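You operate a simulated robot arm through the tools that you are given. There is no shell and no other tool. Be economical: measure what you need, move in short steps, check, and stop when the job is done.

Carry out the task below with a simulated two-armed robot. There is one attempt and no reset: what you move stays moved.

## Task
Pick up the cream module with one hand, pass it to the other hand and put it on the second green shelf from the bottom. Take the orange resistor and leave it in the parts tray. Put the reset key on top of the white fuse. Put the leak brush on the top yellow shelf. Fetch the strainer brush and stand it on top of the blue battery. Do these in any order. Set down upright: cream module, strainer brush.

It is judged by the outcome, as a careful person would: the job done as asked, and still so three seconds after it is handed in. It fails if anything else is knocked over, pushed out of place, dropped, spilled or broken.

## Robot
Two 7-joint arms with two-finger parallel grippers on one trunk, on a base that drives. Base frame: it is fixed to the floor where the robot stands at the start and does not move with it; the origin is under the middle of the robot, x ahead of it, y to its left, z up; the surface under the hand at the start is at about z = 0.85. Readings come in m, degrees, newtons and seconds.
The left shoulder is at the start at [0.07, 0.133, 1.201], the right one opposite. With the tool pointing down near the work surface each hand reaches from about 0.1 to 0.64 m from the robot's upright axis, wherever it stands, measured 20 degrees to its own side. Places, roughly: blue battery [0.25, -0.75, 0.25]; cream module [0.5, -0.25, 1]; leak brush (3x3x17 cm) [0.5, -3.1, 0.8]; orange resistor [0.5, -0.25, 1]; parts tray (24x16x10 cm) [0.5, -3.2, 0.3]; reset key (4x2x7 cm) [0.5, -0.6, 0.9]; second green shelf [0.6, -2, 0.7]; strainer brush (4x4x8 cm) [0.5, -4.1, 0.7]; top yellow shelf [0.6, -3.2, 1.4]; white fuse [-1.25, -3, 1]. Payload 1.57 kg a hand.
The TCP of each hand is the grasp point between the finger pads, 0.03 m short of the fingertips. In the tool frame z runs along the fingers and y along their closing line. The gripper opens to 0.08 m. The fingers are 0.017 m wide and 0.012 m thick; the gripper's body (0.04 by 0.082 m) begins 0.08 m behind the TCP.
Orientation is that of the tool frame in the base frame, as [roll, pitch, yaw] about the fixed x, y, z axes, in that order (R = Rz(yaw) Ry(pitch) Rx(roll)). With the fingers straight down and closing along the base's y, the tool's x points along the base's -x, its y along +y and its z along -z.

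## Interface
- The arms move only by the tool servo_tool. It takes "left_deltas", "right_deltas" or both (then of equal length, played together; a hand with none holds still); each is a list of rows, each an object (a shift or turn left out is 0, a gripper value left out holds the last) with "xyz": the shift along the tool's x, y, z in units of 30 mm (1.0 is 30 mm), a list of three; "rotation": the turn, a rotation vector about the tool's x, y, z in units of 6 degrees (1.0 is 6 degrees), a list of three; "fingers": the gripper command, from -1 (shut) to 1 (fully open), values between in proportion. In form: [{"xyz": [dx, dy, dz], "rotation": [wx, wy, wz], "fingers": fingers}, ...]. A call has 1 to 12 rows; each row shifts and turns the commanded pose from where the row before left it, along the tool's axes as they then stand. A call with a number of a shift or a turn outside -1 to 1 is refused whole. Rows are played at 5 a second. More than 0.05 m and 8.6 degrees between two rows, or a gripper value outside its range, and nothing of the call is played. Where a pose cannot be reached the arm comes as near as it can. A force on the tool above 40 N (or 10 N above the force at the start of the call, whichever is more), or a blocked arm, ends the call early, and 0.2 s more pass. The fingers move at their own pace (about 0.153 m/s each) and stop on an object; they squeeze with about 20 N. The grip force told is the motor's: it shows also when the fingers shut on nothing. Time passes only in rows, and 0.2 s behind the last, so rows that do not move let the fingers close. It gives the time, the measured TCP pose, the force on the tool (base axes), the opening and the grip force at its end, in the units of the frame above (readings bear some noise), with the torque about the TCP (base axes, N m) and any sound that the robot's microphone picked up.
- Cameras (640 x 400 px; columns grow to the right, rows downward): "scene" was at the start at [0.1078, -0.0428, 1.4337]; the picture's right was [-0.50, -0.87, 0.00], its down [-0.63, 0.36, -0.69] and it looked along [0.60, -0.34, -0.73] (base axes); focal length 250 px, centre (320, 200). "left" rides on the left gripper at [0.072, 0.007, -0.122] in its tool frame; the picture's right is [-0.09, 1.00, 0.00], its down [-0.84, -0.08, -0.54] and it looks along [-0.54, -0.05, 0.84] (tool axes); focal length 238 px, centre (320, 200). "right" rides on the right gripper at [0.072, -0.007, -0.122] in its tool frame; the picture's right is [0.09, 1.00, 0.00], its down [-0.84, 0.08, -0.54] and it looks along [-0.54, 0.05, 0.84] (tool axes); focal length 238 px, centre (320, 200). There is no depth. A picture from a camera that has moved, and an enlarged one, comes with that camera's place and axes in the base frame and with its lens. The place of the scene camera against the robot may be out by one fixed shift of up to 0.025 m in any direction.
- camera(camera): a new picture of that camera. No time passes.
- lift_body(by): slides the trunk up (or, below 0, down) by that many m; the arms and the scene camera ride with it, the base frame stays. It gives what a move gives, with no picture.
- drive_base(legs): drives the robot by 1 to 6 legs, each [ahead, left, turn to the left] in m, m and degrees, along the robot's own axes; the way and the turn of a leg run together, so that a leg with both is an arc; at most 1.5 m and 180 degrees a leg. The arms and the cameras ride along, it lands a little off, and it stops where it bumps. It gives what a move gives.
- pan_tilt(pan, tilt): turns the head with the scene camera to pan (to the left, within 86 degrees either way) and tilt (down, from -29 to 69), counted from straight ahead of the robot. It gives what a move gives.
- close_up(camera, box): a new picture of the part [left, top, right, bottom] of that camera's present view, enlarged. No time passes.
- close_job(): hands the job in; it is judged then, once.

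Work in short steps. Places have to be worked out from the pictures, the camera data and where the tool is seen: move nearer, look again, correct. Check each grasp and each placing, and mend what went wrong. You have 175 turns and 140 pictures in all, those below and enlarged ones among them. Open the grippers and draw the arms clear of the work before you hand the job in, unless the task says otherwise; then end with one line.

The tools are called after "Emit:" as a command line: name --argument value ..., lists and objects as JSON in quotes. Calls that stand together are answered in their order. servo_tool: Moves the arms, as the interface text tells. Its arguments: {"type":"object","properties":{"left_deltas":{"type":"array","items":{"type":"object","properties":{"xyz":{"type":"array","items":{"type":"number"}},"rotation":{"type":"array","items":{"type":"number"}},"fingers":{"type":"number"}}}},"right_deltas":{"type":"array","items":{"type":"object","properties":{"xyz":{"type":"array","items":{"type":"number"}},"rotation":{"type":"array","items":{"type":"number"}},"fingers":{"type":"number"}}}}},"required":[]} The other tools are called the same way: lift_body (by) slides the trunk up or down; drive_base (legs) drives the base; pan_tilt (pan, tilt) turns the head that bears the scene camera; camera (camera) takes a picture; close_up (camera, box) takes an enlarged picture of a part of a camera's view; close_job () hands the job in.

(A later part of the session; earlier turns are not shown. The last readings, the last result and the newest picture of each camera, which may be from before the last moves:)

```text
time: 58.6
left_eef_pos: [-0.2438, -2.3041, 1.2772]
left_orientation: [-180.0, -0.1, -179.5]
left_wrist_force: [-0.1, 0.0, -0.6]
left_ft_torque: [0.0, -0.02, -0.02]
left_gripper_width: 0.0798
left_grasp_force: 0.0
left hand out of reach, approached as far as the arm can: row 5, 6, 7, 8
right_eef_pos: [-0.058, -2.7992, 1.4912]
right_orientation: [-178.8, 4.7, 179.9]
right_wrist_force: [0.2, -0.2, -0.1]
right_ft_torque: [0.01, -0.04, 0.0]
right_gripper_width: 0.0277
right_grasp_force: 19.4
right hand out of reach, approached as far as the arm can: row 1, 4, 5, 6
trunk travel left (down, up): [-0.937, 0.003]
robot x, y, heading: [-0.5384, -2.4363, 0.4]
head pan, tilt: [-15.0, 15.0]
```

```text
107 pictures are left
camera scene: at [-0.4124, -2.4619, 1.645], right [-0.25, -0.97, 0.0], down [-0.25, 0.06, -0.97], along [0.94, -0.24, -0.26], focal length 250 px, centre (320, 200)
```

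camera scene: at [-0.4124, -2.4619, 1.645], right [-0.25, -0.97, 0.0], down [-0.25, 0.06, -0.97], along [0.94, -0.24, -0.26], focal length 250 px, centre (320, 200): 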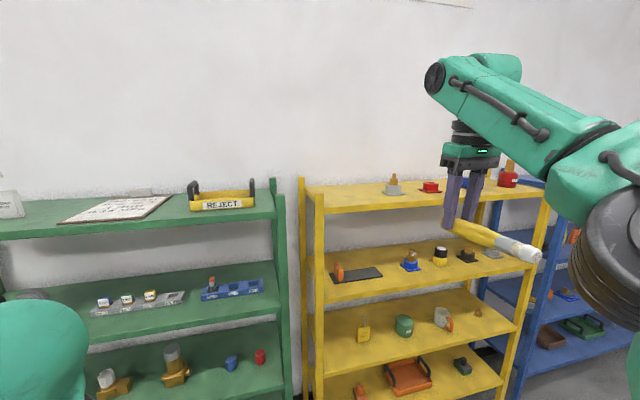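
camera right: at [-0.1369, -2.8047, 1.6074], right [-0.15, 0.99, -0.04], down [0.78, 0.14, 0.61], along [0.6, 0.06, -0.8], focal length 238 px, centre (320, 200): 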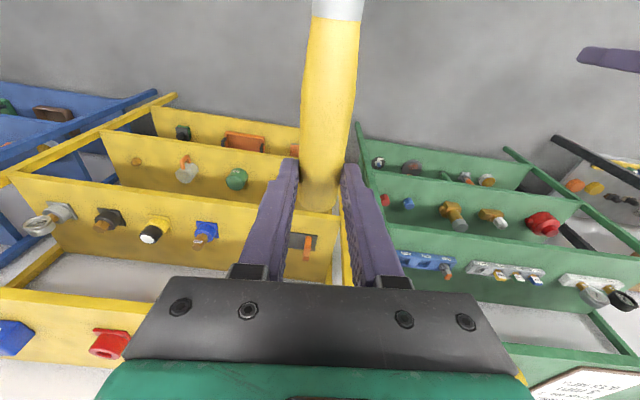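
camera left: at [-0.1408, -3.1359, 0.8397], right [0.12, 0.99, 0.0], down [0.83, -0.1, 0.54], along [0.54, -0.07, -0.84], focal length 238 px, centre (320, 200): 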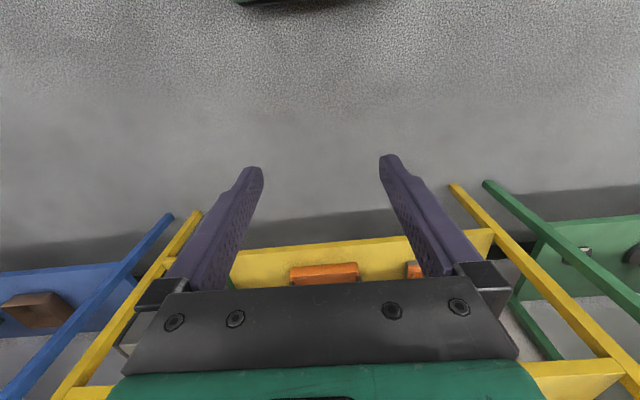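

The arm is at full reach, so I turn the base left by 35° at a shifted position so the hand points straight at the shelf.

Emit:
drive_base --legs '[[0, -0.3, 0], [0, 0, 35]]'

Emit:
camera --camera "right"

```text
time: 62.4
left_eef_pos: [-0.3688, -2.4631, 1.2787]
left_orientation: [179.9, 0.0, -144.8]
left_wrist_force: [-0.3, 0.1, 0.2]
left_ft_torque: [-0.01, 0.01, -0.01]
left_gripper_width: 0.0802
left_grasp_force: 0.0
right_eef_pos: [0.0682, -2.7647, 1.4896]
right_orientation: [-178.8, 4.8, -145.4]
right_wrist_force: [-0.1, -0.6, -1.6]
right_ft_torque: [0.04, 0.0, 0.02]
right_gripper_width: 0.0278
right_grasp_force: 19.3
trunk travel left (down, up): [-0.937, 0.003]
robot x, y, heading: [-0.5359, -2.7397, 35.1]
head pan, tilt: [-15.0, 15.0]
```

```text
106 pictures are left
camera right: at [0.0035, -2.8145, 1.6055], right [-0.64, 0.77, -0.03], down [0.6, 0.52, 0.61], along [0.48, 0.37, -0.79], focal length 238 px, centre (320, 200)
```

right: 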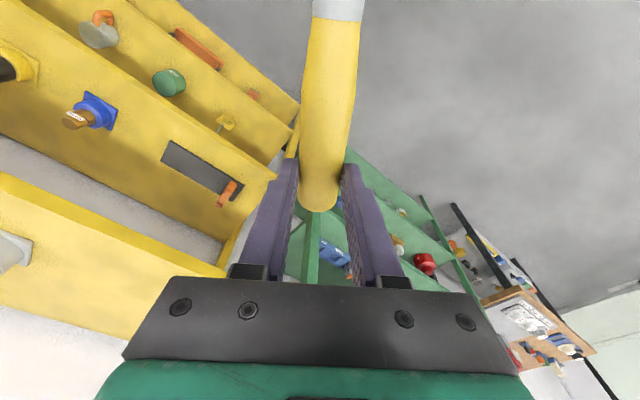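

I drive so the hand arrives over the top shelf at about (0.53,-2.815), between the left post and the grey fitting.

Emit:
drive_base --legs '[[0.349, -0.307, 0]]'

Emit:
camera --camera "right"

Emit:
pan_tilt --pan -40 --tilt 20

Emit:
camera --camera "scene"

```text
time: 65.1
left_eef_pos: [0.0884, -2.5136, 1.2779]
left_orientation: [-179.9, 0.1, -145.2]
left_wrist_force: [0.2, -0.2, 0.6]
left_ft_torque: [0.0, -0.03, -0.03]
left_gripper_width: 0.0801
left_grasp_force: 0.0
right_eef_pos: [0.5206, -2.8194, 1.4921]
right_orientation: [-178.6, 4.7, -145.8]
right_wrist_force: [-1.1, 0.4, -0.4]
right_ft_torque: [0.01, -0.03, 0.03]
right_gripper_width: 0.0277
right_grasp_force: 19.7
trunk travel left (down, up): [-0.937, 0.003]
robot x, y, heading: [-0.0813, -2.7928, 35.0]
head pan, tilt: [-15.0, 15.0]
```

```text
105 pictures are left
camera right: at [0.4561, -2.8676, 1.607], right [-0.63, 0.77, -0.03], down [0.6, 0.52, 0.61], along [0.49, 0.37, -0.79], focal length 238 px, centre (320, 200)
```

right: 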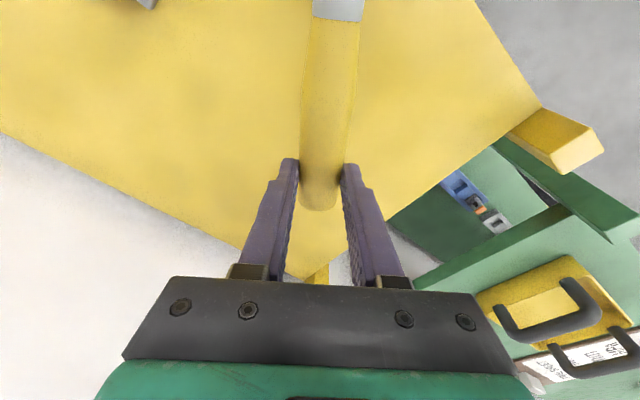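

```text
time: 66.0
left_eef_pos: [0.091, -2.5141, 1.2767]
left_orientation: [-180.0, 0.0, -145.1]
left_wrist_force: [1.3, -1.0, 0.2]
left_ft_torque: [0.0, -0.02, -0.04]
left_gripper_width: 0.0801
left_grasp_force: 0.1
right_eef_pos: [0.5243, -2.8177, 1.4891]
right_orientation: [-178.7, 4.5, -145.8]
right_wrist_force: [-0.5, 0.8, -0.8]
right_ft_torque: [0.03, -0.04, 0.0]
right_gripper_width: 0.0277
right_grasp_force: 20.6
trunk travel left (down, up): [-0.937, 0.003]
robot x, y, heading: [-0.0795, -2.7919, 34.9]
head pan, tilt: [-40.0, 20.0]
```

```text
104 pictures are left
camera scene: at [0.0421, -2.774, 1.6367], right [-0.09, -1.0, 0.0], down [-0.34, 0.03, -0.94], along [0.94, -0.08, -0.34], focal length 250 px, centre (320, 200)
```

scene: 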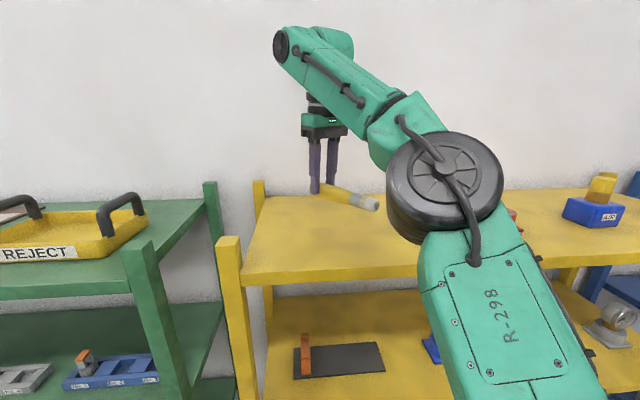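

The brush is over the shelf (x 0.385–0.72, left end y -2.69). I go 4 cm deeper and begin lowering while levelling.

Emit:
drive_base --legs '[[0.037, -0.026, 0]]'

Emit:
servo_tool --right_deltas '[{"xyz": [0, 0, 0.5], "rotation": [0, 0.4, 0]}, {"xyz": [0, 0, 0.5], "rotation": [0, 0.4, 0]}, {"xyz": [0, 0, 0.3]}, {"xyz": [0, 0, 0.3]}]'

Emit:
close_up --camera "scene" --box '[220, 100, 460, 250]'

```text
time: 66.9
left_eef_pos: [0.1261, -2.513, 1.2807]
left_orientation: [-179.7, 0.5, -145.1]
left_wrist_force: [-0.3, -0.4, 0.2]
left_ft_torque: [-0.01, -0.09, -0.02]
left_gripper_width: 0.0801
left_grasp_force: 0.0
right_eef_pos: [0.5561, -2.8179, 1.4953]
right_orientation: [-178.3, 5.1, -145.8]
right_wrist_force: [-1.1, -0.1, 1.2]
right_ft_torque: [-0.02, -0.09, -0.01]
right_gripper_width: 0.0276
right_grasp_force: 20.0
trunk travel left (down, up): [-0.937, 0.003]
robot x, y, heading: [-0.0358, -2.7913, 35.0]
head pan, tilt: [-40.0, 20.0]
```

```text
time: 67.9
left_eef_pos: [0.1372, -2.5145, 1.2764]
left_orientation: [179.9, 0.0, -145.1]
left_wrist_force: [0.3, -0.3, -0.2]
left_ft_torque: [0.02, 0.03, 0.01]
left_gripper_width: 0.08
left_grasp_force: 0.0
right_eef_pos: [0.5739, -2.8182, 1.4416]
right_orientation: [-178.7, -0.3, -145.9]
right_wrist_force: [-0.1, -0.6, -1.2]
right_ft_torque: [0.04, -0.01, -0.03]
right_gripper_width: 0.0277
right_grasp_force: 19.7
trunk travel left (down, up): [-0.937, 0.003]
robot x, y, heading: [-0.035, -2.7896, 35.1]
head pan, tilt: [-40.0, 20.0]
```

```text
2.67 times, centred on (340, 175) of scene
camera zoom: at [0.0888, -2.7741, 1.6365], right [-0.09, -1.0, 0.0], down [-0.34, 0.03, -0.94], along [0.94, -0.08, -0.34], focal length 665 px, centre (267, 267)
```

zoom: 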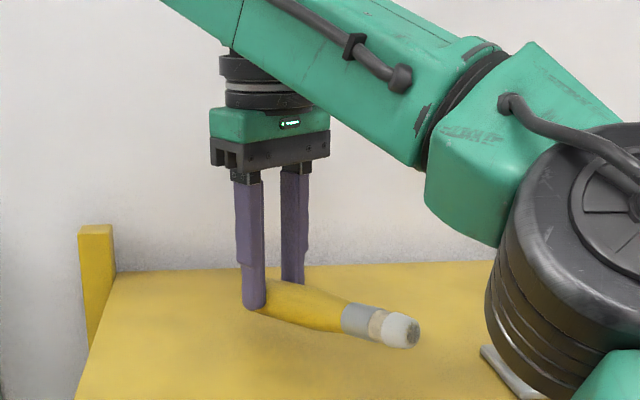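

Level now and slightly above the board. I lower in small steps until contact.

Emit:
servo_tool --right_deltas '[{"xyz": [0, 0, 0.17]}, {"xyz": [0, 0, 0.17]}, {"xyz": [0, 0, 0.17]}]'

Emit:
close_up --camera "scene" --box '[260, 140, 400, 240]'

```text
time: 68.7
left_eef_pos: [0.1374, -2.514, 1.278]
left_orientation: [179.9, 0.1, -145.1]
left_wrist_force: [0.4, 0.8, 0.2]
left_ft_torque: [0.02, 0.01, 0.0]
left_gripper_width: 0.0798
left_grasp_force: 0.1
right_eef_pos: [0.5728, -2.817, 1.4262]
right_orientation: [-178.8, -0.2, -145.8]
right_wrist_force: [1.2, -0.3, -0.5]
right_ft_torque: [0.02, 0.01, 0.02]
right_gripper_width: 0.0277
right_grasp_force: 19.5
trunk travel left (down, up): [-0.937, 0.003]
robot x, y, heading: [-0.0357, -2.7909, 35.0]
head pan, tilt: [-40.0, 20.0]
```

```text
4.00 times, centred on (330, 190) of scene
camera zoom: at [0.0878, -2.7734, 1.6366], right [-0.09, -1.0, 0.0], down [-0.34, 0.03, -0.94], along [0.94, -0.08, -0.34], focal length 998 px, centre (280, 240)
```

zoom: 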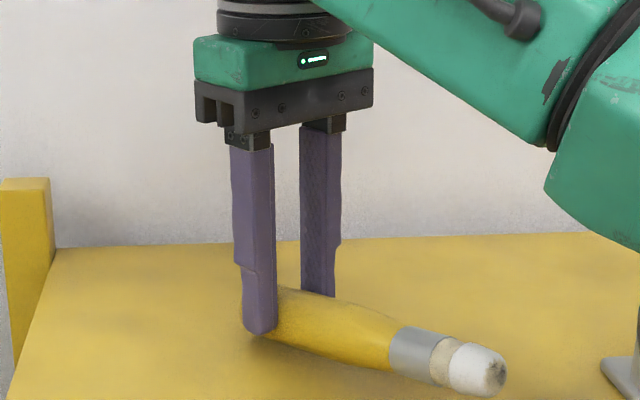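

Emit:
servo_tool --right_deltas '[{"xyz": [0, 0, 0.13]}, {"xyz": [0, 0, 0.13]}, {"xyz": [0, 0, 0.13]}, {"xyz": [0, 0, 0.13]}]'

Emit:
close_up --camera "scene" --box '[260, 140, 400, 240]'

```text
time: 69.7
left_eef_pos: [0.1317, -2.5122, 1.2782]
left_orientation: [-179.8, 0.2, -145.2]
left_wrist_force: [0.3, -0.7, 0.1]
left_ft_torque: [-0.03, -0.03, 0.03]
left_gripper_width: 0.0803
left_grasp_force: 0.0
right_eef_pos: [0.5672, -2.8189, 1.415]
right_orientation: [-178.6, 0.2, -145.9]
right_wrist_force: [2.1, -2.0, 17.8]
right_ft_torque: [-0.12, 0.01, 0.0]
right_gripper_width: 0.0276
right_grasp_force: 20.0
trunk travel left (down, up): [-0.937, 0.003]
robot x, y, heading: [-0.0372, -2.7909, 35.0]
head pan, tilt: [-40.0, 20.0]
```

```text
4.00 times, centred on (330, 190) of scene
camera zoom: at [0.082, -2.7737, 1.6373], right [-0.09, -1.0, 0.0], down [-0.34, 0.03, -0.94], along [0.94, -0.08, -0.34], focal length 998 px, centre (280, 240)
```

zoom: 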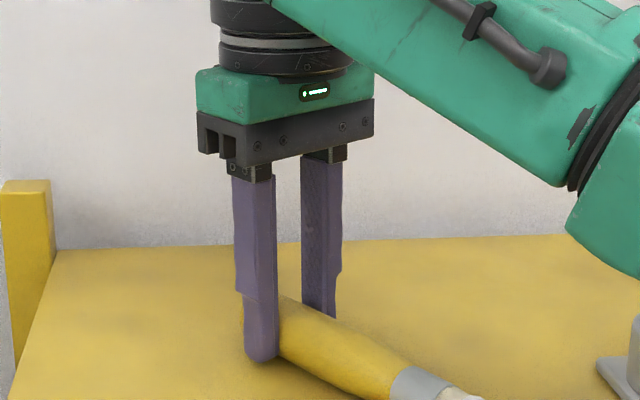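

Contact (18 N). I open the fingers and rise.

Emit:
servo_tool --right_deltas '[{"xyz": [0, 0, -0.1], "fingers": -0.2}, {"fingers": 0.2}, {"fingers": 0.6}, {"xyz": [0, 0, -0.6], "fingers": 0.6}, {"xyz": [0, 0, -1]}, {"xyz": [0, 0, -1]}]'

Emit:
close_up --camera "scene" --box '[220, 120, 460, 270]'

```text
time: 71.1
left_eef_pos: [0.1333, -2.5129, 1.2773]
left_orientation: [-179.9, 0.2, -145.2]
left_wrist_force: [0.5, 0.0, 0.3]
left_ft_torque: [0.02, 0.0, 0.01]
left_gripper_width: 0.08
left_grasp_force: 0.0
right_eef_pos: [0.5476, -2.8063, 1.4826]
right_orientation: [-178.5, 0.2, -145.7]
right_wrist_force: [-0.1, -0.6, -0.2]
right_ft_torque: [-0.03, -0.05, 0.0]
right_gripper_width: 0.0641
right_grasp_force: 0.0
right hand out of reach, approached as far as the arm can: row 6
trunk travel left (down, up): [-0.937, 0.003]
robot x, y, heading: [-0.0373, -2.7892, 35.0]
head pan, tilt: [-40.0, 20.0]
```

```text
2.67 times, centred on (340, 195) of scene
camera zoom: at [0.0841, -2.7718, 1.6369], right [-0.09, -1.0, 0.0], down [-0.34, 0.03, -0.94], along [0.94, -0.08, -0.34], focal length 665 px, centre (267, 213)
```

zoom: 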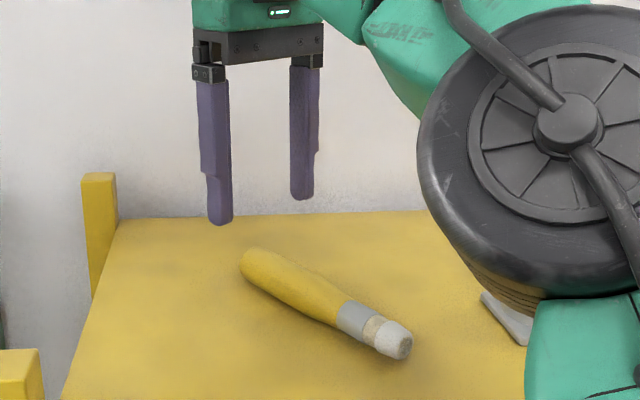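

The leak brush lies on the top yellow shelf. I back away, straighten up, and go to the blue shelves for the strainer brush.

Emit:
drive_base --legs '[[-0.41, 0.287, 0], [0, 0, -35], [0, -0.6, 0]]'

Emit:
lift_body --by -0.4

Emit:
pan_tilt --pan -40 --tilt 20

Emit:
camera --camera "scene"

```text
time: 78.6
left_eef_pos: [-0.2337, -3.2371, 1.2774]
left_orientation: [-179.9, 0.0, -179.6]
left_wrist_force: [-0.4, -0.4, 0.1]
left_ft_torque: [-0.02, 0.02, 0.0]
left_gripper_width: 0.08
left_grasp_force: 0.0
right_eef_pos: [-0.0575, -3.7144, 1.483]
right_orientation: [-178.5, 0.0, 179.7]
right_wrist_force: [1.4, 0.4, 0.3]
right_ft_torque: [-0.04, 0.02, -0.01]
right_gripper_width: 0.064
right_grasp_force: 0.1
trunk travel left (down, up): [-0.937, 0.003]
robot x, y, heading: [-0.5322, -3.3684, 0.1]
head pan, tilt: [-40.0, 20.0]
```

```text
time: 82.4
left_eef_pos: [-0.2326, -3.2393, 0.8774]
left_orientation: [180.0, 0.0, -179.8]
left_wrist_force: [0.2, 0.3, 0.0]
left_ft_torque: [0.0, 0.01, 0.01]
left_gripper_width: 0.0799
left_grasp_force: 0.0
right_eef_pos: [-0.0575, -3.7157, 1.0817]
right_orientation: [-178.6, 0.1, 179.8]
right_wrist_force: [-1.0, 0.7, -0.1]
right_ft_torque: [0.02, -0.03, -0.01]
right_gripper_width: 0.0641
right_grasp_force: 0.1
trunk travel left (down, up): [-0.537, 0.403]
robot x, y, heading: [-0.5325, -3.3687, 0.2]
head pan, tilt: [-40.0, 20.0]
```

```text
time: 83.0
left_eef_pos: [-0.2314, -3.2379, 0.878]
left_orientation: [-180.0, 0.0, -179.7]
left_wrist_force: [0.6, -0.5, 0.3]
left_ft_torque: [0.03, 0.02, 0.0]
left_gripper_width: 0.0799
left_grasp_force: 0.0
right_eef_pos: [-0.0575, -3.7166, 1.0824]
right_orientation: [-178.6, 0.1, 179.7]
right_wrist_force: [-0.1, 0.2, -0.1]
right_ft_torque: [-0.01, -0.03, -0.05]
right_gripper_width: 0.064
right_grasp_force: 0.1
trunk travel left (down, up): [-0.537, 0.403]
robot x, y, heading: [-0.5288, -3.3701, 0.6]
head pan, tilt: [-40.0, 20.0]
```

```text
99 pictures are left
camera scene: at [-0.4203, -3.4318, 1.2367], right [-0.64, -0.77, 0.0], down [-0.26, 0.22, -0.94], along [0.72, -0.6, -0.34], focal length 250 px, centre (320, 200)
```

scene: 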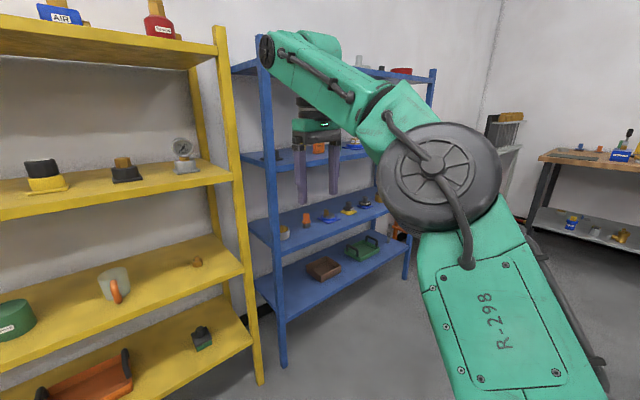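

Emit:
close_up --camera "scene" --box '[250, 120, 410, 290]'

```text
2.35 times, centred on (330, 205) of scene
camera zoom: at [-0.4203, -3.4318, 1.2367], right [-0.64, -0.77, 0.0], down [-0.26, 0.22, -0.94], along [0.72, -0.6, -0.34], focal length 587 px, centre (296, 188)
```

zoom: 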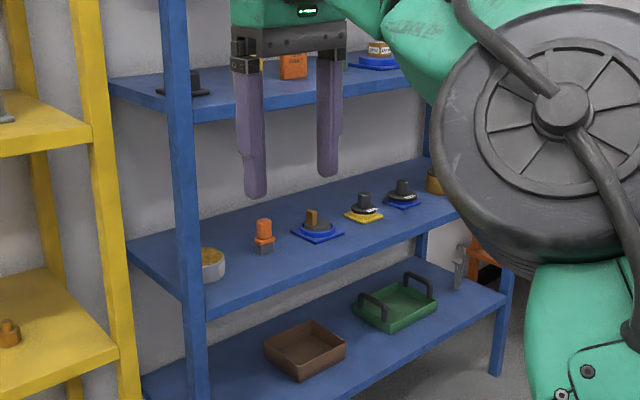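

The orange-handled piece with a grey base at about (0.5,-4.11) on the second blue level looks like the strainer brush. I bring the right hand down and tilt it 45° forward.

Emit:
servo_tool --right_deltas '[{"xyz": [0.05, 0, 1], "rotation": [0, -0.94, 0], "fingers": 1}, {"xyz": [0.15, 0, 0.989], "rotation": [0, -0.94, 0]}, {"xyz": [0.24, 0, 0.97], "rotation": [0, -0.94, 0]}, {"xyz": [0.34, 0, 0.94], "rotation": [0, -0.94, 0]}, {"xyz": [0.43, 0, 0.903], "rotation": [0, -0.94, 0]}, {"xyz": [0.515, 0, 0.857], "rotation": [0, -0.94, 0]}, {"xyz": [0.6, 0, 0.8], "rotation": [0, -0.94, 0]}, {"xyz": [0.67, 0, 0.74], "rotation": [0, -0.94, 0]}]'

Emit:
drive_base --legs '[[0.1, -0.4, 0]]'

Emit:
camera --camera "right"

Emit:
pan_tilt --pan -30 --tilt 30

Emit:
camera --camera "scene"

```text
time: 84.8
left_eef_pos: [-0.2318, -3.2383, 0.8776]
left_orientation: [-179.9, -0.1, -179.7]
left_wrist_force: [0.0, -0.1, 1.0]
left_ft_torque: [0.0, 0.0, -0.01]
left_gripper_width: 0.08
left_grasp_force: 0.0
right_eef_pos: [-0.0687, -3.7194, 0.8421]
right_orientation: [-178.0, 45.4, -178.8]
right_wrist_force: [0.8, -0.7, -0.5]
right_ft_torque: [0.03, -0.01, 0.02]
right_gripper_width: 0.0798
right_grasp_force: 0.1
trunk travel left (down, up): [-0.537, 0.403]
robot x, y, heading: [-0.5268, -3.3661, 0.1]
head pan, tilt: [-40.0, 20.0]
```

```text
time: 87.4
left_eef_pos: [-0.1331, -3.6397, 0.8774]
left_orientation: [179.9, -0.1, -179.6]
left_wrist_force: [0.4, -0.6, -0.5]
left_ft_torque: [-0.03, 0.01, 0.01]
left_gripper_width: 0.0799
left_grasp_force: 0.1
right_eef_pos: [0.0307, -4.1207, 0.8407]
right_orientation: [-178.1, 45.1, -178.7]
right_wrist_force: [-0.2, -0.1, -0.5]
right_ft_torque: [0.06, -0.04, 0.03]
right_gripper_width: 0.08
right_grasp_force: 0.0
trunk travel left (down, up): [-0.537, 0.403]
robot x, y, heading: [-0.4291, -3.7698, 0.4]
head pan, tilt: [-40.0, 20.0]
```

```text
97 pictures are left
camera right: at [-0.1057, -4.1268, 0.8761], right [-0.06, 0.99, -0.09], down [0.2, 0.1, 0.97], along [0.98, 0.04, -0.21], focal length 238 px, centre (320, 200)
```

right: 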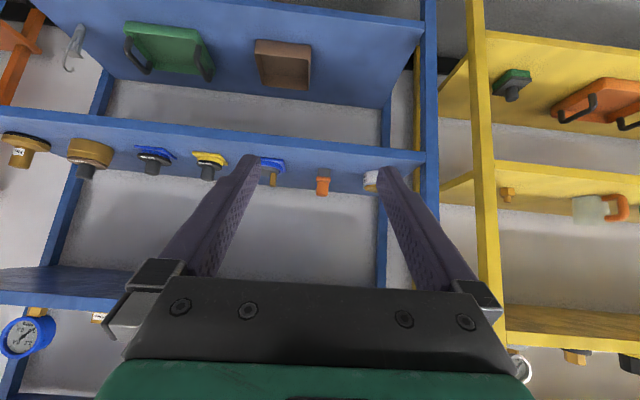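

```text
time: 88.1
left_eef_pos: [-0.133, -3.6405, 0.8787]
left_orientation: [179.9, 0.0, -179.6]
left_wrist_force: [0.6, -1.1, 0.1]
left_ft_torque: [0.01, 0.03, 0.0]
left_gripper_width: 0.08
left_grasp_force: 0.0
right_eef_pos: [0.0305, -4.1207, 0.8406]
right_orientation: [-178.0, 45.2, -178.9]
right_wrist_force: [-0.1, 1.4, -0.1]
right_ft_torque: [0.02, 0.0, -0.02]
right_gripper_width: 0.0799
right_grasp_force: 0.1
trunk travel left (down, up): [-0.537, 0.403]
robot x, y, heading: [-0.427, -3.7687, 0.5]
head pan, tilt: [-30.0, 30.0]
```

```text
96 pictures are left
camera scene: at [-0.3146, -3.8186, 1.2207], right [-0.49, -0.87, 0.0], down [-0.43, 0.25, -0.87], along [0.75, -0.43, -0.5], focal length 250 px, centre (320, 200)
```

scene: 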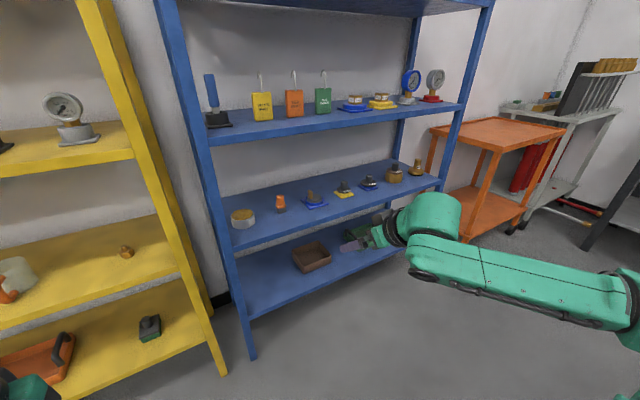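

Emit:
close_up --camera "scene" --box '[220, 140, 440, 260]'

Emit:
close_up --camera "right" --box '[230, 120, 420, 240]'

```text
2.91 times, centred on (330, 200) of scene
camera zoom: at [-0.3146, -3.8186, 1.2207], right [-0.49, -0.87, 0.0], down [-0.43, 0.25, -0.87], along [0.75, -0.43, -0.5], focal length 726 px, centre (291, 200)
```

zoom: 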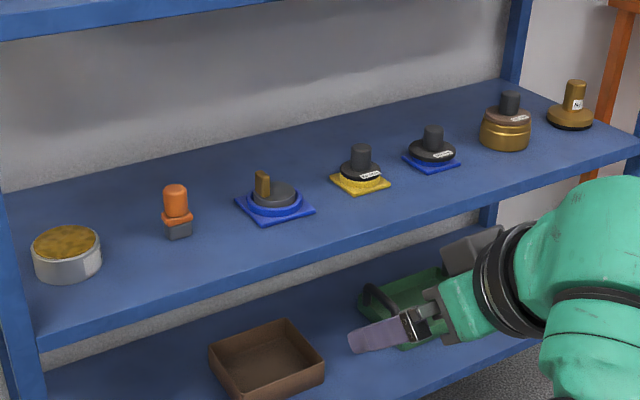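

```text
3.33 times, centred on (325, 180) of right
camera zoom: at [-0.1058, -4.1265, 0.8762], right [-0.06, 0.99, -0.09], down [0.2, 0.1, 0.97], along [0.98, 0.04, -0.21], focal length 794 px, centre (303, 267)
```

zoom: 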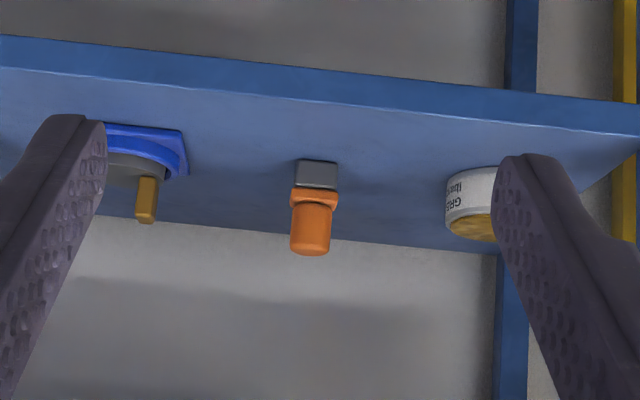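

The orange-handled brush is confirmed near (0.49,-4.10), neighbours about 10 cm either side. I tilt to 60°, lower to handle height and go nearer.

Emit:
servo_tool --right_deltas '[{"rotation": [0, -0.9, 0]}, {"rotation": [0, -0.8, 0]}, {"rotation": [0, -0.8, 0]}]'

Emit:
lift_body --by -0.1

Emit:
drive_base --legs '[[0.23, 0.02, 0]]'

Emit:
camera --camera "right"

```text
time: 88.9
left_eef_pos: [-0.1333, -3.6395, 0.8773]
left_orientation: [180.0, 0.0, -179.6]
left_wrist_force: [0.5, -0.2, -0.4]
left_ft_torque: [-0.02, -0.02, 0.01]
left_gripper_width: 0.0801
left_grasp_force: 0.2
right_eef_pos: [0.0324, -4.1222, 0.8414]
right_orientation: [-177.4, 60.2, -177.9]
right_wrist_force: [0.1, 0.8, 0.0]
right_ft_torque: [-0.01, -0.02, -0.03]
right_gripper_width: 0.08
right_grasp_force: 0.0
trunk travel left (down, up): [-0.537, 0.403]
robot x, y, heading: [-0.4344, -3.7704, 0.6]
head pan, tilt: [-30.0, 30.0]
```

```text
time: 90.2
left_eef_pos: [-0.1334, -3.6395, 0.7782]
left_orientation: [180.0, 0.0, -179.6]
left_wrist_force: [-0.2, 0.0, 1.0]
left_ft_torque: [0.02, 0.0, -0.03]
left_gripper_width: 0.08
left_grasp_force: 0.0
right_eef_pos: [0.0323, -4.1206, 0.7406]
right_orientation: [-177.3, 60.2, -177.7]
right_wrist_force: [0.4, -0.9, -0.6]
right_ft_torque: [0.01, 0.01, 0.02]
right_gripper_width: 0.0798
right_grasp_force: 0.1
trunk travel left (down, up): [-0.437, 0.503]
robot x, y, heading: [-0.4279, -3.7746, 0.5]
head pan, tilt: [-30.0, 30.0]
```

```text
time: 92.0
left_eef_pos: [0.097, -3.6183, 0.7768]
left_orientation: [179.9, 0.0, -179.4]
left_wrist_force: [0.1, -0.6, -0.3]
left_ft_torque: [0.04, -0.02, 0.01]
left_gripper_width: 0.0799
left_grasp_force: 0.0
right_eef_pos: [0.263, -4.0984, 0.7404]
right_orientation: [-177.2, 60.2, -177.7]
right_wrist_force: [0.3, 0.9, -1.8]
right_ft_torque: [0.01, 0.03, -0.01]
right_gripper_width: 0.0799
right_grasp_force: 0.0
trunk travel left (down, up): [-0.437, 0.503]
robot x, y, heading: [-0.2059, -3.7506, 0.5]
head pan, tilt: [-30.0, 30.0]
```

```text
93 pictures are left
camera right: at [0.1216, -4.1053, 0.7392], right [-0.04, 0.99, -0.1], down [-0.05, 0.1, 0.99], along [1.0, 0.05, 0.05], focal length 238 px, centre (320, 200)
```

right: 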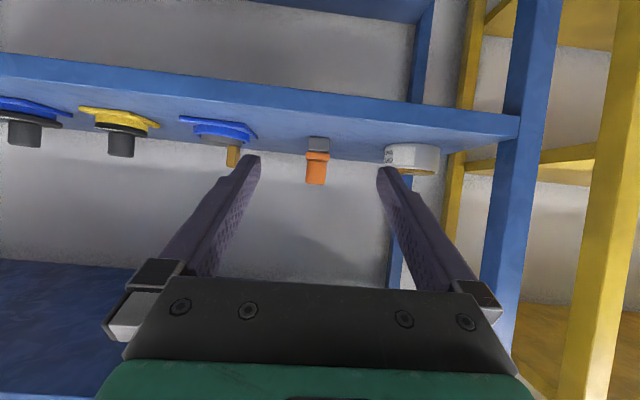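

Handle: x≈0.50, y≈-4.097, top z≈0.732. I extend the arm 0.12 forward and slightly down, then will drive the remaining 0.11.

Emit:
servo_tool --right_deltas '[{"xyz": [-0.385, 0, 0.93]}, {"xyz": [-0.385, 0, 0.93]}, {"xyz": [-0.385, 0, 0.93]}, {"xyz": [-0.385, 0, 0.93]}]'

Emit:
camera --camera "right"

```text
time: 93.0
left_eef_pos: [0.0962, -3.6176, 0.7778]
left_orientation: [179.9, 0.0, -179.6]
left_wrist_force: [-0.2, 0.4, 0.3]
left_ft_torque: [0.0, 0.06, 0.04]
left_gripper_width: 0.08
left_grasp_force: 0.2
right_eef_pos: [0.3824, -4.0986, 0.7247]
right_orientation: [-177.3, 60.2, -177.7]
right_wrist_force: [0.5, 0.8, 0.6]
right_ft_torque: [0.0, -0.03, -0.04]
right_gripper_width: 0.0802
right_grasp_force: 0.1
trunk travel left (down, up): [-0.437, 0.503]
robot x, y, heading: [-0.1994, -3.7489, 0.5]
head pan, tilt: [-30.0, 30.0]
```

```text
92 pictures are left
camera right: at [0.2412, -4.1054, 0.7242], right [-0.04, 0.99, -0.1], down [-0.05, 0.1, 0.99], along [1.0, 0.05, 0.05], focal length 238 px, centre (320, 200)
```

right: 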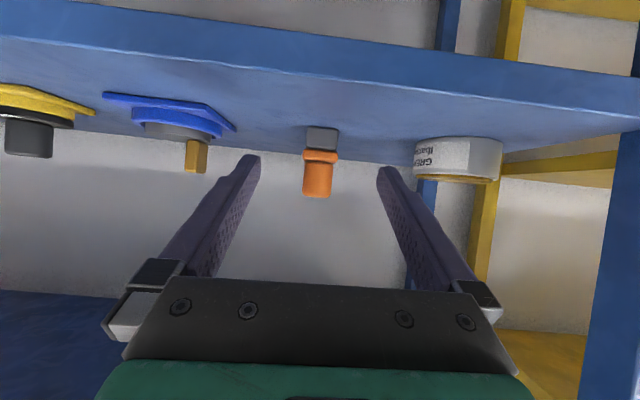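

Aligned. I drive the remaining 0.107 m forward.

Emit:
drive_base --legs '[[0.107, 0.001, 0]]'

Emit:
camera --camera "right"

```text
time: 94.2
left_eef_pos: [0.2029, -3.6164, 0.7769]
left_orientation: [-179.9, 0.0, -179.5]
left_wrist_force: [0.4, -0.2, -0.4]
left_ft_torque: [0.0, 0.0, 0.04]
left_gripper_width: 0.0798
left_grasp_force: 0.1
right_eef_pos: [0.4902, -4.0952, 0.7251]
right_orientation: [-177.2, 60.2, -177.5]
right_wrist_force: [-0.4, 1.1, 0.3]
right_ft_torque: [0.0, 0.0, -0.02]
right_gripper_width: 0.08
right_grasp_force: 0.1
trunk travel left (down, up): [-0.437, 0.503]
robot x, y, heading: [-0.0953, -3.745, 0.7]
head pan, tilt: [-30.0, 30.0]
```

```text
91 pictures are left
camera right: at [0.3484, -4.1032, 0.7244], right [-0.05, 0.99, -0.1], down [-0.05, 0.1, 0.99], along [1.0, 0.05, 0.05], focal length 238 px, centre (320, 200)
```

right: 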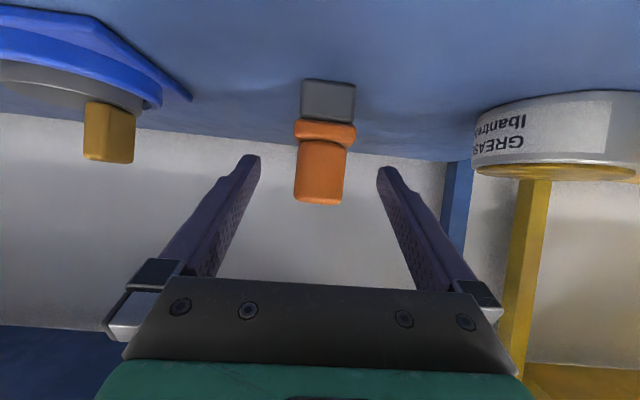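

The handle lies between the fingertips; I close.

Emit:
servo_tool --right_deltas '[{"fingers": -1}, {"fingers": -1}, {"fingers": -1}, {"fingers": -1}]'

Emit:
camera --camera "right"

```text
time: 95.2
left_eef_pos: [0.2021, -3.6154, 0.7783]
left_orientation: [-179.9, 0.0, -179.5]
left_wrist_force: [0.8, -1.0, 0.1]
left_ft_torque: [0.02, 0.0, 0.03]
left_gripper_width: 0.08
left_grasp_force: 0.0
right_eef_pos: [0.4882, -4.096, 0.7269]
right_orientation: [-177.3, 60.4, -177.6]
right_wrist_force: [-0.3, 0.7, 1.4]
right_ft_torque: [0.09, -0.05, -0.03]
right_gripper_width: 0.0313
right_grasp_force: 19.8
trunk travel left (down, up): [-0.437, 0.503]
robot x, y, heading: [-0.0943, -3.7492, 0.3]
head pan, tilt: [-30.0, 30.0]
```

```text
90 pictures are left
camera right: at [0.3477, -4.103, 0.7251], right [-0.05, 0.99, -0.1], down [-0.06, 0.1, 0.99], along [1.0, 0.05, 0.05], focal length 238 px, centre (320, 200)
```

right: 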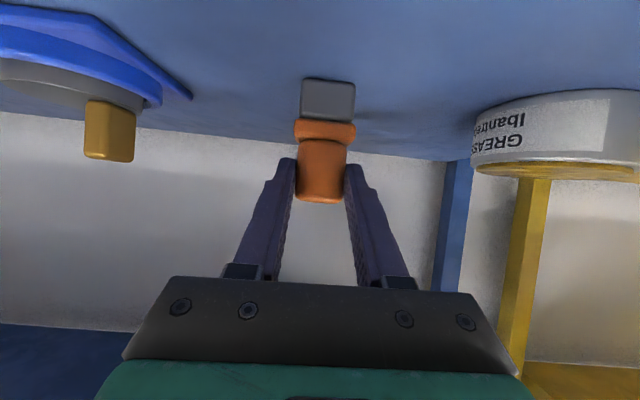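

Gripped (3.1 cm). I lift and back out.

Emit:
lift_body --by 0.08

Emit:
drive_base --legs '[[-0.4, 0, 0]]'

Emit:
camera --camera "right"

```text
time: 96.3
left_eef_pos: [0.2033, -3.6148, 0.8563]
left_orientation: [-180.0, 0.0, -179.6]
left_wrist_force: [0.4, 0.3, 0.0]
left_ft_torque: [0.0, 0.0, -0.01]
left_gripper_width: 0.08
left_grasp_force: 0.1
right_eef_pos: [0.4891, -4.0968, 0.8065]
right_orientation: [-177.2, 60.1, -177.6]
right_wrist_force: [0.2, -0.3, -1.7]
right_ft_torque: [-0.01, 0.0, 0.0]
right_gripper_width: 0.0311
right_grasp_force: 20.1
trunk travel left (down, up): [-0.517, 0.423]
robot x, y, heading: [-0.0961, -3.7422, 0.6]
head pan, tilt: [-30.0, 30.0]
```

```text
time: 98.8
left_eef_pos: [-0.1829, -3.6207, 0.8573]
left_orientation: [-179.9, 0.1, -180.0]
left_wrist_force: [0.2, -0.9, -0.3]
left_ft_torque: [0.01, 0.02, 0.0]
left_gripper_width: 0.0802
left_grasp_force: 0.0
right_eef_pos: [0.0967, -4.1042, 0.8064]
right_orientation: [-177.3, 60.2, -178.1]
right_wrist_force: [0.4, -0.4, -0.6]
right_ft_torque: [-0.05, 0.03, -0.01]
right_gripper_width: 0.0313
right_grasp_force: 20.1
trunk travel left (down, up): [-0.517, 0.423]
robot x, y, heading: [-0.4811, -3.7516, -0.1]
head pan, tilt: [-30.0, 30.0]
```

```text
89 pictures are left
camera right: at [-0.043, -4.1094, 0.8048], right [-0.04, 0.99, -0.1], down [-0.05, 0.1, 0.99], along [1.0, 0.04, 0.05], focal length 238 px, centre (320, 200)
```

right: 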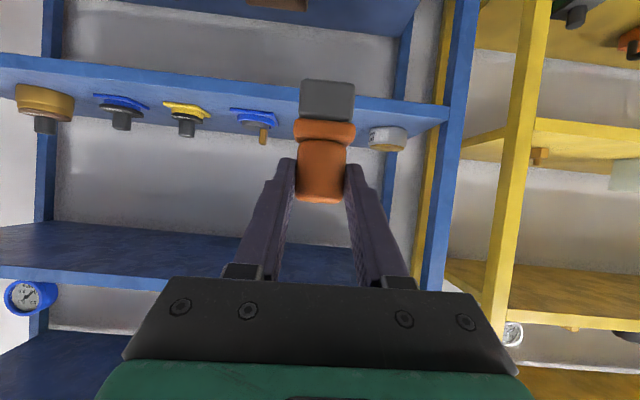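

I drive back to the bench area for the blue battery, staying clear of shelves.

Emit:
drive_base --legs '[[-0.12, 0, 0], [0, 1.2, 0], [0, 1.2, 0], [0, 0.8, 0]]'

Emit:
pan_tilt --pan -10 --tilt 30

Emit:
lift_body --by -0.3

Emit:
camera --camera "scene"

Emit:
camera --camera "right"

```text
time: 115.5
left_eef_pos: [-0.3001, -0.3657, 0.8589]
left_orientation: [180.0, 0.0, -179.7]
left_wrist_force: [0.1, -0.2, 0.7]
left_ft_torque: [-0.01, 0.0, -0.03]
left_gripper_width: 0.0801
left_grasp_force: 0.0
right_eef_pos: [-0.0175, -0.849, 0.805]
right_orientation: [-177.3, 60.0, -177.9]
right_wrist_force: [-0.5, 0.0, -1.9]
right_ft_torque: [0.02, -0.02, 0.01]
right_gripper_width: 0.0313
right_grasp_force: 20.2
trunk travel left (down, up): [-0.517, 0.423]
robot x, y, heading: [-0.5999, -0.5012, 0.2]
head pan, tilt: [-30.0, 30.0]
```

```text
time: 116.3
left_eef_pos: [-0.3015, -0.3668, 0.8575]
left_orientation: [-180.0, 0.0, -179.8]
left_wrist_force: [-0.6, -0.3, 0.8]
left_ft_torque: [0.01, 0.02, 0.01]
left_gripper_width: 0.0799
left_grasp_force: 0.0
right_eef_pos: [-0.0176, -0.8487, 0.8059]
right_orientation: [-177.2, 60.2, -177.9]
right_wrist_force: [-0.6, 1.0, -1.1]
right_ft_torque: [-0.02, 0.01, 0.02]
right_gripper_width: 0.0309
right_grasp_force: 20.3
trunk travel left (down, up): [-0.517, 0.423]
robot x, y, heading: [-0.6008, -0.4975, 0.3]
head pan, tilt: [-10.0, 30.0]
```

```text
time: 119.3
left_eef_pos: [-0.3021, -0.367, 0.5578]
left_orientation: [-180.0, 0.0, -179.8]
left_wrist_force: [-0.1, 0.2, -1.0]
left_ft_torque: [-0.01, 0.01, 0.0]
left_gripper_width: 0.0802
left_grasp_force: 0.1
right_eef_pos: [-0.018, -0.8491, 0.5073]
right_orientation: [-177.2, 60.2, -177.9]
right_wrist_force: [0.3, 0.0, -1.1]
right_ft_torque: [0.0, 0.01, 0.02]
right_gripper_width: 0.0314
right_grasp_force: 19.7
trunk travel left (down, up): [-0.217, 0.723]
robot x, y, heading: [-0.6016, -0.4975, 0.1]
head pan, tilt: [-10.0, 30.0]
```

```text
88 pictures are left
camera scene: at [-0.4726, -0.5155, 0.9007], right [-0.17, -0.99, 0.0], down [-0.49, 0.08, -0.87], along [0.85, -0.15, -0.5], focal length 250 px, centre (320, 200)
```

scene: 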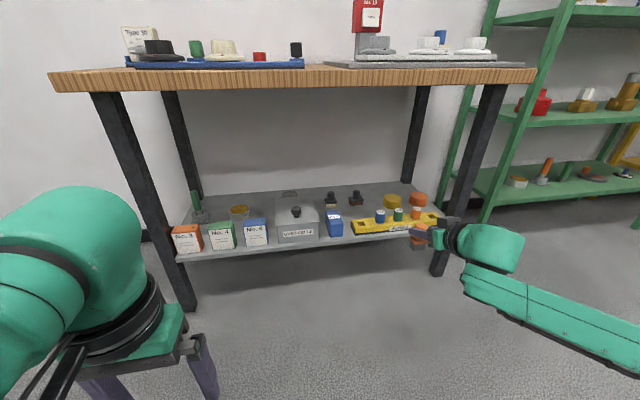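

```text
87 pictures are left
camera right: at [-0.1589, -0.8549, 0.5047], right [-0.04, 0.99, -0.1], down [-0.05, 0.1, 0.99], along [1.0, 0.05, 0.05], focal length 238 px, centre (320, 200)
```

right: 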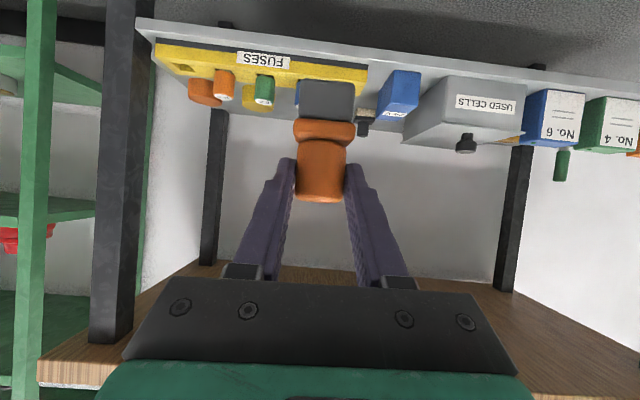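

I zoom on the lower bench shelf to identify the blue battery.

Emit:
close_up --camera "scene" --box '[220, 180, 440, 260]'

Emit:
close_up --camera "right" --box '[340, 50, 540, 170]'

```text
2.91 times, centred on (330, 220) of scene
camera zoom: at [-0.4726, -0.5155, 0.9007], right [-0.17, -0.99, 0.0], down [-0.49, 0.08, -0.87], along [0.85, -0.15, -0.5], focal length 726 px, centre (291, 142)
```

zoom: 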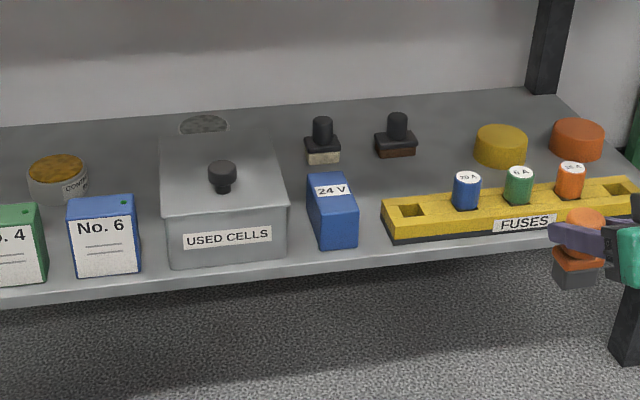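

```text
3.20 times, centred on (440, 110) of right
camera zoom: at [-0.1589, -0.8549, 0.5047], right [-0.04, 0.99, -0.1], down [-0.05, 0.1, 0.99], along [1.0, 0.05, 0.05], focal length 763 px, centre (-64, 488)
```

zoom: 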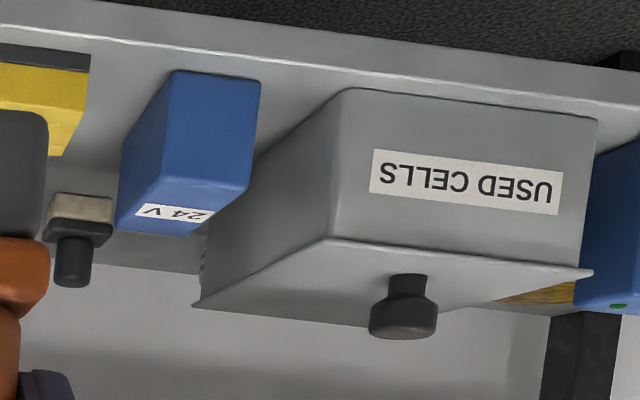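

The blue battery is the "24 V" block; triangulation gives its top at about (0.30,-0.708), z≈0.355. I approach partway and look again.

Emit:
drive_base --legs '[[0.14, 0.141, 0]]'

Emit:
camera --camera "right"

Emit:
pan_tilt --pan -30 --tilt 35

Emit:
camera --camera "scene"

```text
time: 120.9
left_eef_pos: [-0.1615, -0.2222, 0.5571]
left_orientation: [180.0, -0.1, -179.6]
left_wrist_force: [-0.5, 0.1, 0.9]
left_ft_torque: [-0.01, -0.02, 0.03]
left_gripper_width: 0.08
left_grasp_force: 0.0
right_eef_pos: [0.1228, -0.7038, 0.505]
right_orientation: [-177.2, 60.2, -177.7]
right_wrist_force: [0.1, -0.2, -1.7]
right_ft_torque: [0.02, 0.05, -0.01]
right_gripper_width: 0.0312
right_grasp_force: 20.4
trunk travel left (down, up): [-0.217, 0.723]
robot x, y, heading: [-0.4659, -0.3559, 0.1]
head pan, tilt: [-10.0, 30.0]
```

```text
84 pictures are left
camera right: at [-0.0183, -0.7104, 0.5046], right [-0.04, 0.99, -0.1], down [-0.05, 0.1, 0.99], along [1.0, 0.05, 0.05], focal length 238 px, centre (320, 200)
```

right: 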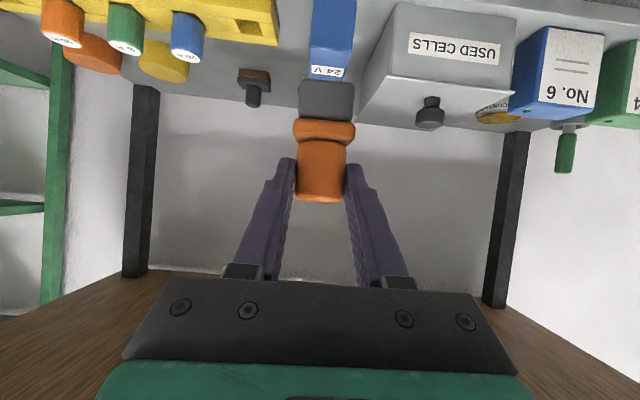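

```text
time: 121.8
left_eef_pos: [-0.1631, -0.222, 0.5577]
left_orientation: [180.0, 0.0, -179.6]
left_wrist_force: [0.5, 0.3, 0.3]
left_ft_torque: [0.02, -0.02, 0.01]
left_gripper_width: 0.0798
left_grasp_force: 0.0
right_eef_pos: [0.1219, -0.7041, 0.5073]
right_orientation: [-177.1, 60.3, -177.7]
right_wrist_force: [0.0, -0.3, -1.5]
right_ft_torque: [0.0, 0.02, -0.01]
right_gripper_width: 0.0312
right_grasp_force: 20.0
trunk travel left (down, up): [-0.217, 0.723]
robot x, y, heading: [-0.462, -0.3538, 0.4]
head pan, tilt: [-30.0, 35.0]
```

```text
83 pictures are left
camera scene: at [-0.3455, -0.4003, 0.8929], right [-0.49, -0.87, 0.0], down [-0.5, 0.28, -0.82], along [0.71, -0.4, -0.57], focal length 250 px, centre (320, 200)
```

scene: 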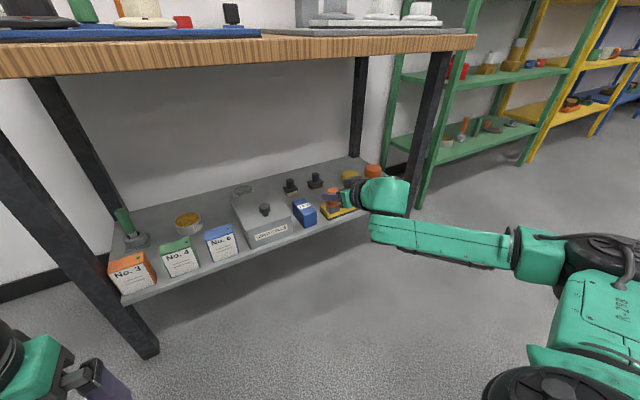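

I zoom on the battery behind the held brush for accurate corners.

Emit:
close_up --camera "right" --box '[260, 0, 400, 90]'

Emit:
close_up --camera "scene" --box '[220, 160, 400, 260]'

```text
4.44 times, centred on (330, 45) of right
camera zoom: at [-0.0183, -0.7104, 0.5046], right [-0.04, 0.99, -0.1], down [-0.05, 0.1, 0.99], along [1.0, 0.05, 0.05], focal length 1059 px, centre (276, 889)
```

zoom: 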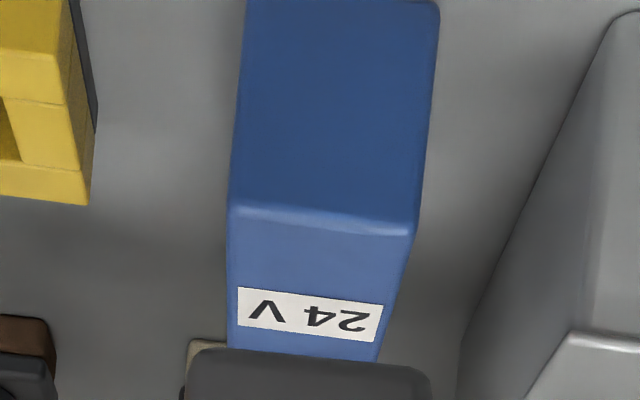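

```text
3.56 times, centred on (310, 210) of scene
camera zoom: at [-0.3455, -0.4003, 0.8929], right [-0.49, -0.87, 0.0], down [-0.5, 0.28, -0.82], along [0.71, -0.4, -0.57], focal length 887 px, centre (356, 164)
```

zoom: 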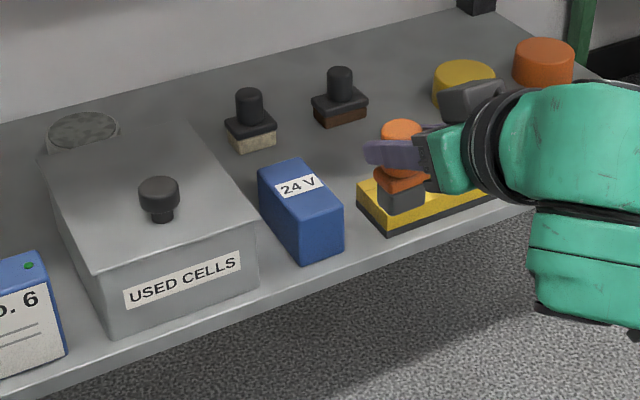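

Battery top: x 0.248–0.331, y≈-0.703±0.022, z≈0.355. I move over it.

Emit:
drive_base --legs '[[0.158, 0, 0]]'

Emit:
lift_body --by -0.065

Emit:
camera --camera "right"

Emit:
close_up --camera "scene" --box '[200, 180, 420, 300]'

```text
time: 123.2
left_eef_pos: [-0.0034, -0.2196, 0.5581]
left_orientation: [179.9, 0.0, -179.4]
left_wrist_force: [-0.4, -0.6, -0.1]
left_ft_torque: [0.0, -0.01, 0.02]
left_gripper_width: 0.0799
left_grasp_force: 0.0
right_eef_pos: [0.2821, -0.7007, 0.5056]
right_orientation: [-177.2, 60.3, -177.6]
right_wrist_force: [0.5, 0.7, -1.6]
right_ft_torque: [-0.02, 0.04, 0.01]
right_gripper_width: 0.0312
right_grasp_force: 20.0
trunk travel left (down, up): [-0.217, 0.723]
robot x, y, heading: [-0.3009, -0.3535, 0.7]
head pan, tilt: [-30.0, 35.0]
```

```text
time: 124.2
left_eef_pos: [-0.0047, -0.2213, 0.4933]
left_orientation: [179.9, 0.0, -179.4]
left_wrist_force: [0.3, -0.2, -0.5]
left_ft_torque: [-0.02, 0.02, -0.02]
left_gripper_width: 0.0803
left_grasp_force: 0.1
right_eef_pos: [0.2822, -0.6997, 0.4413]
right_orientation: [-177.2, 60.2, -177.6]
right_wrist_force: [0.4, -0.5, -1.2]
right_ft_torque: [-0.01, -0.02, 0.0]
right_gripper_width: 0.0311
right_grasp_force: 19.7
trunk travel left (down, up): [-0.152, 0.788]
robot x, y, heading: [-0.3013, -0.3512, 0.5]
head pan, tilt: [-30.0, 35.0]
```

```text
80 pictures are left
camera right: at [0.1412, -0.7077, 0.4397], right [-0.05, 0.99, -0.1], down [-0.06, 0.1, 0.99], along [1.0, 0.05, 0.05], focal length 238 px, centre (320, 200)
```

right: 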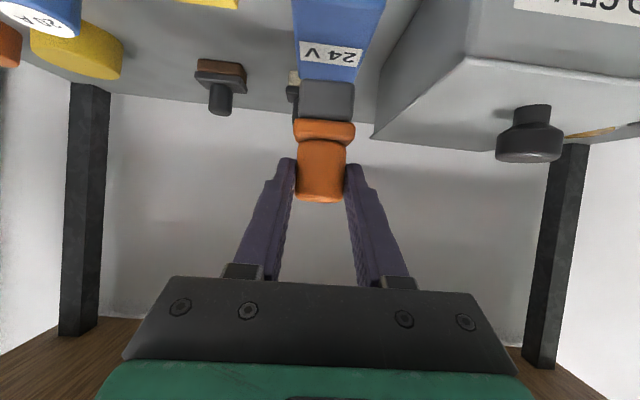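

```text
2.91 times, centred on (310, 240) of scene
camera zoom: at [-0.187, -0.3985, 0.8279], right [-0.49, -0.87, 0.0], down [-0.5, 0.28, -0.82], along [0.71, -0.4, -0.57], focal length 726 px, centre (349, 84)
```

zoom: 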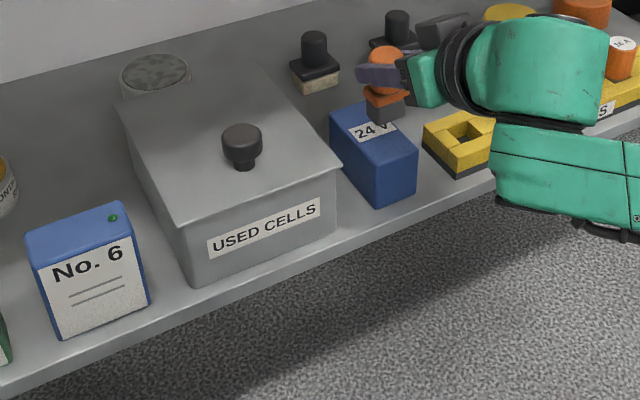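

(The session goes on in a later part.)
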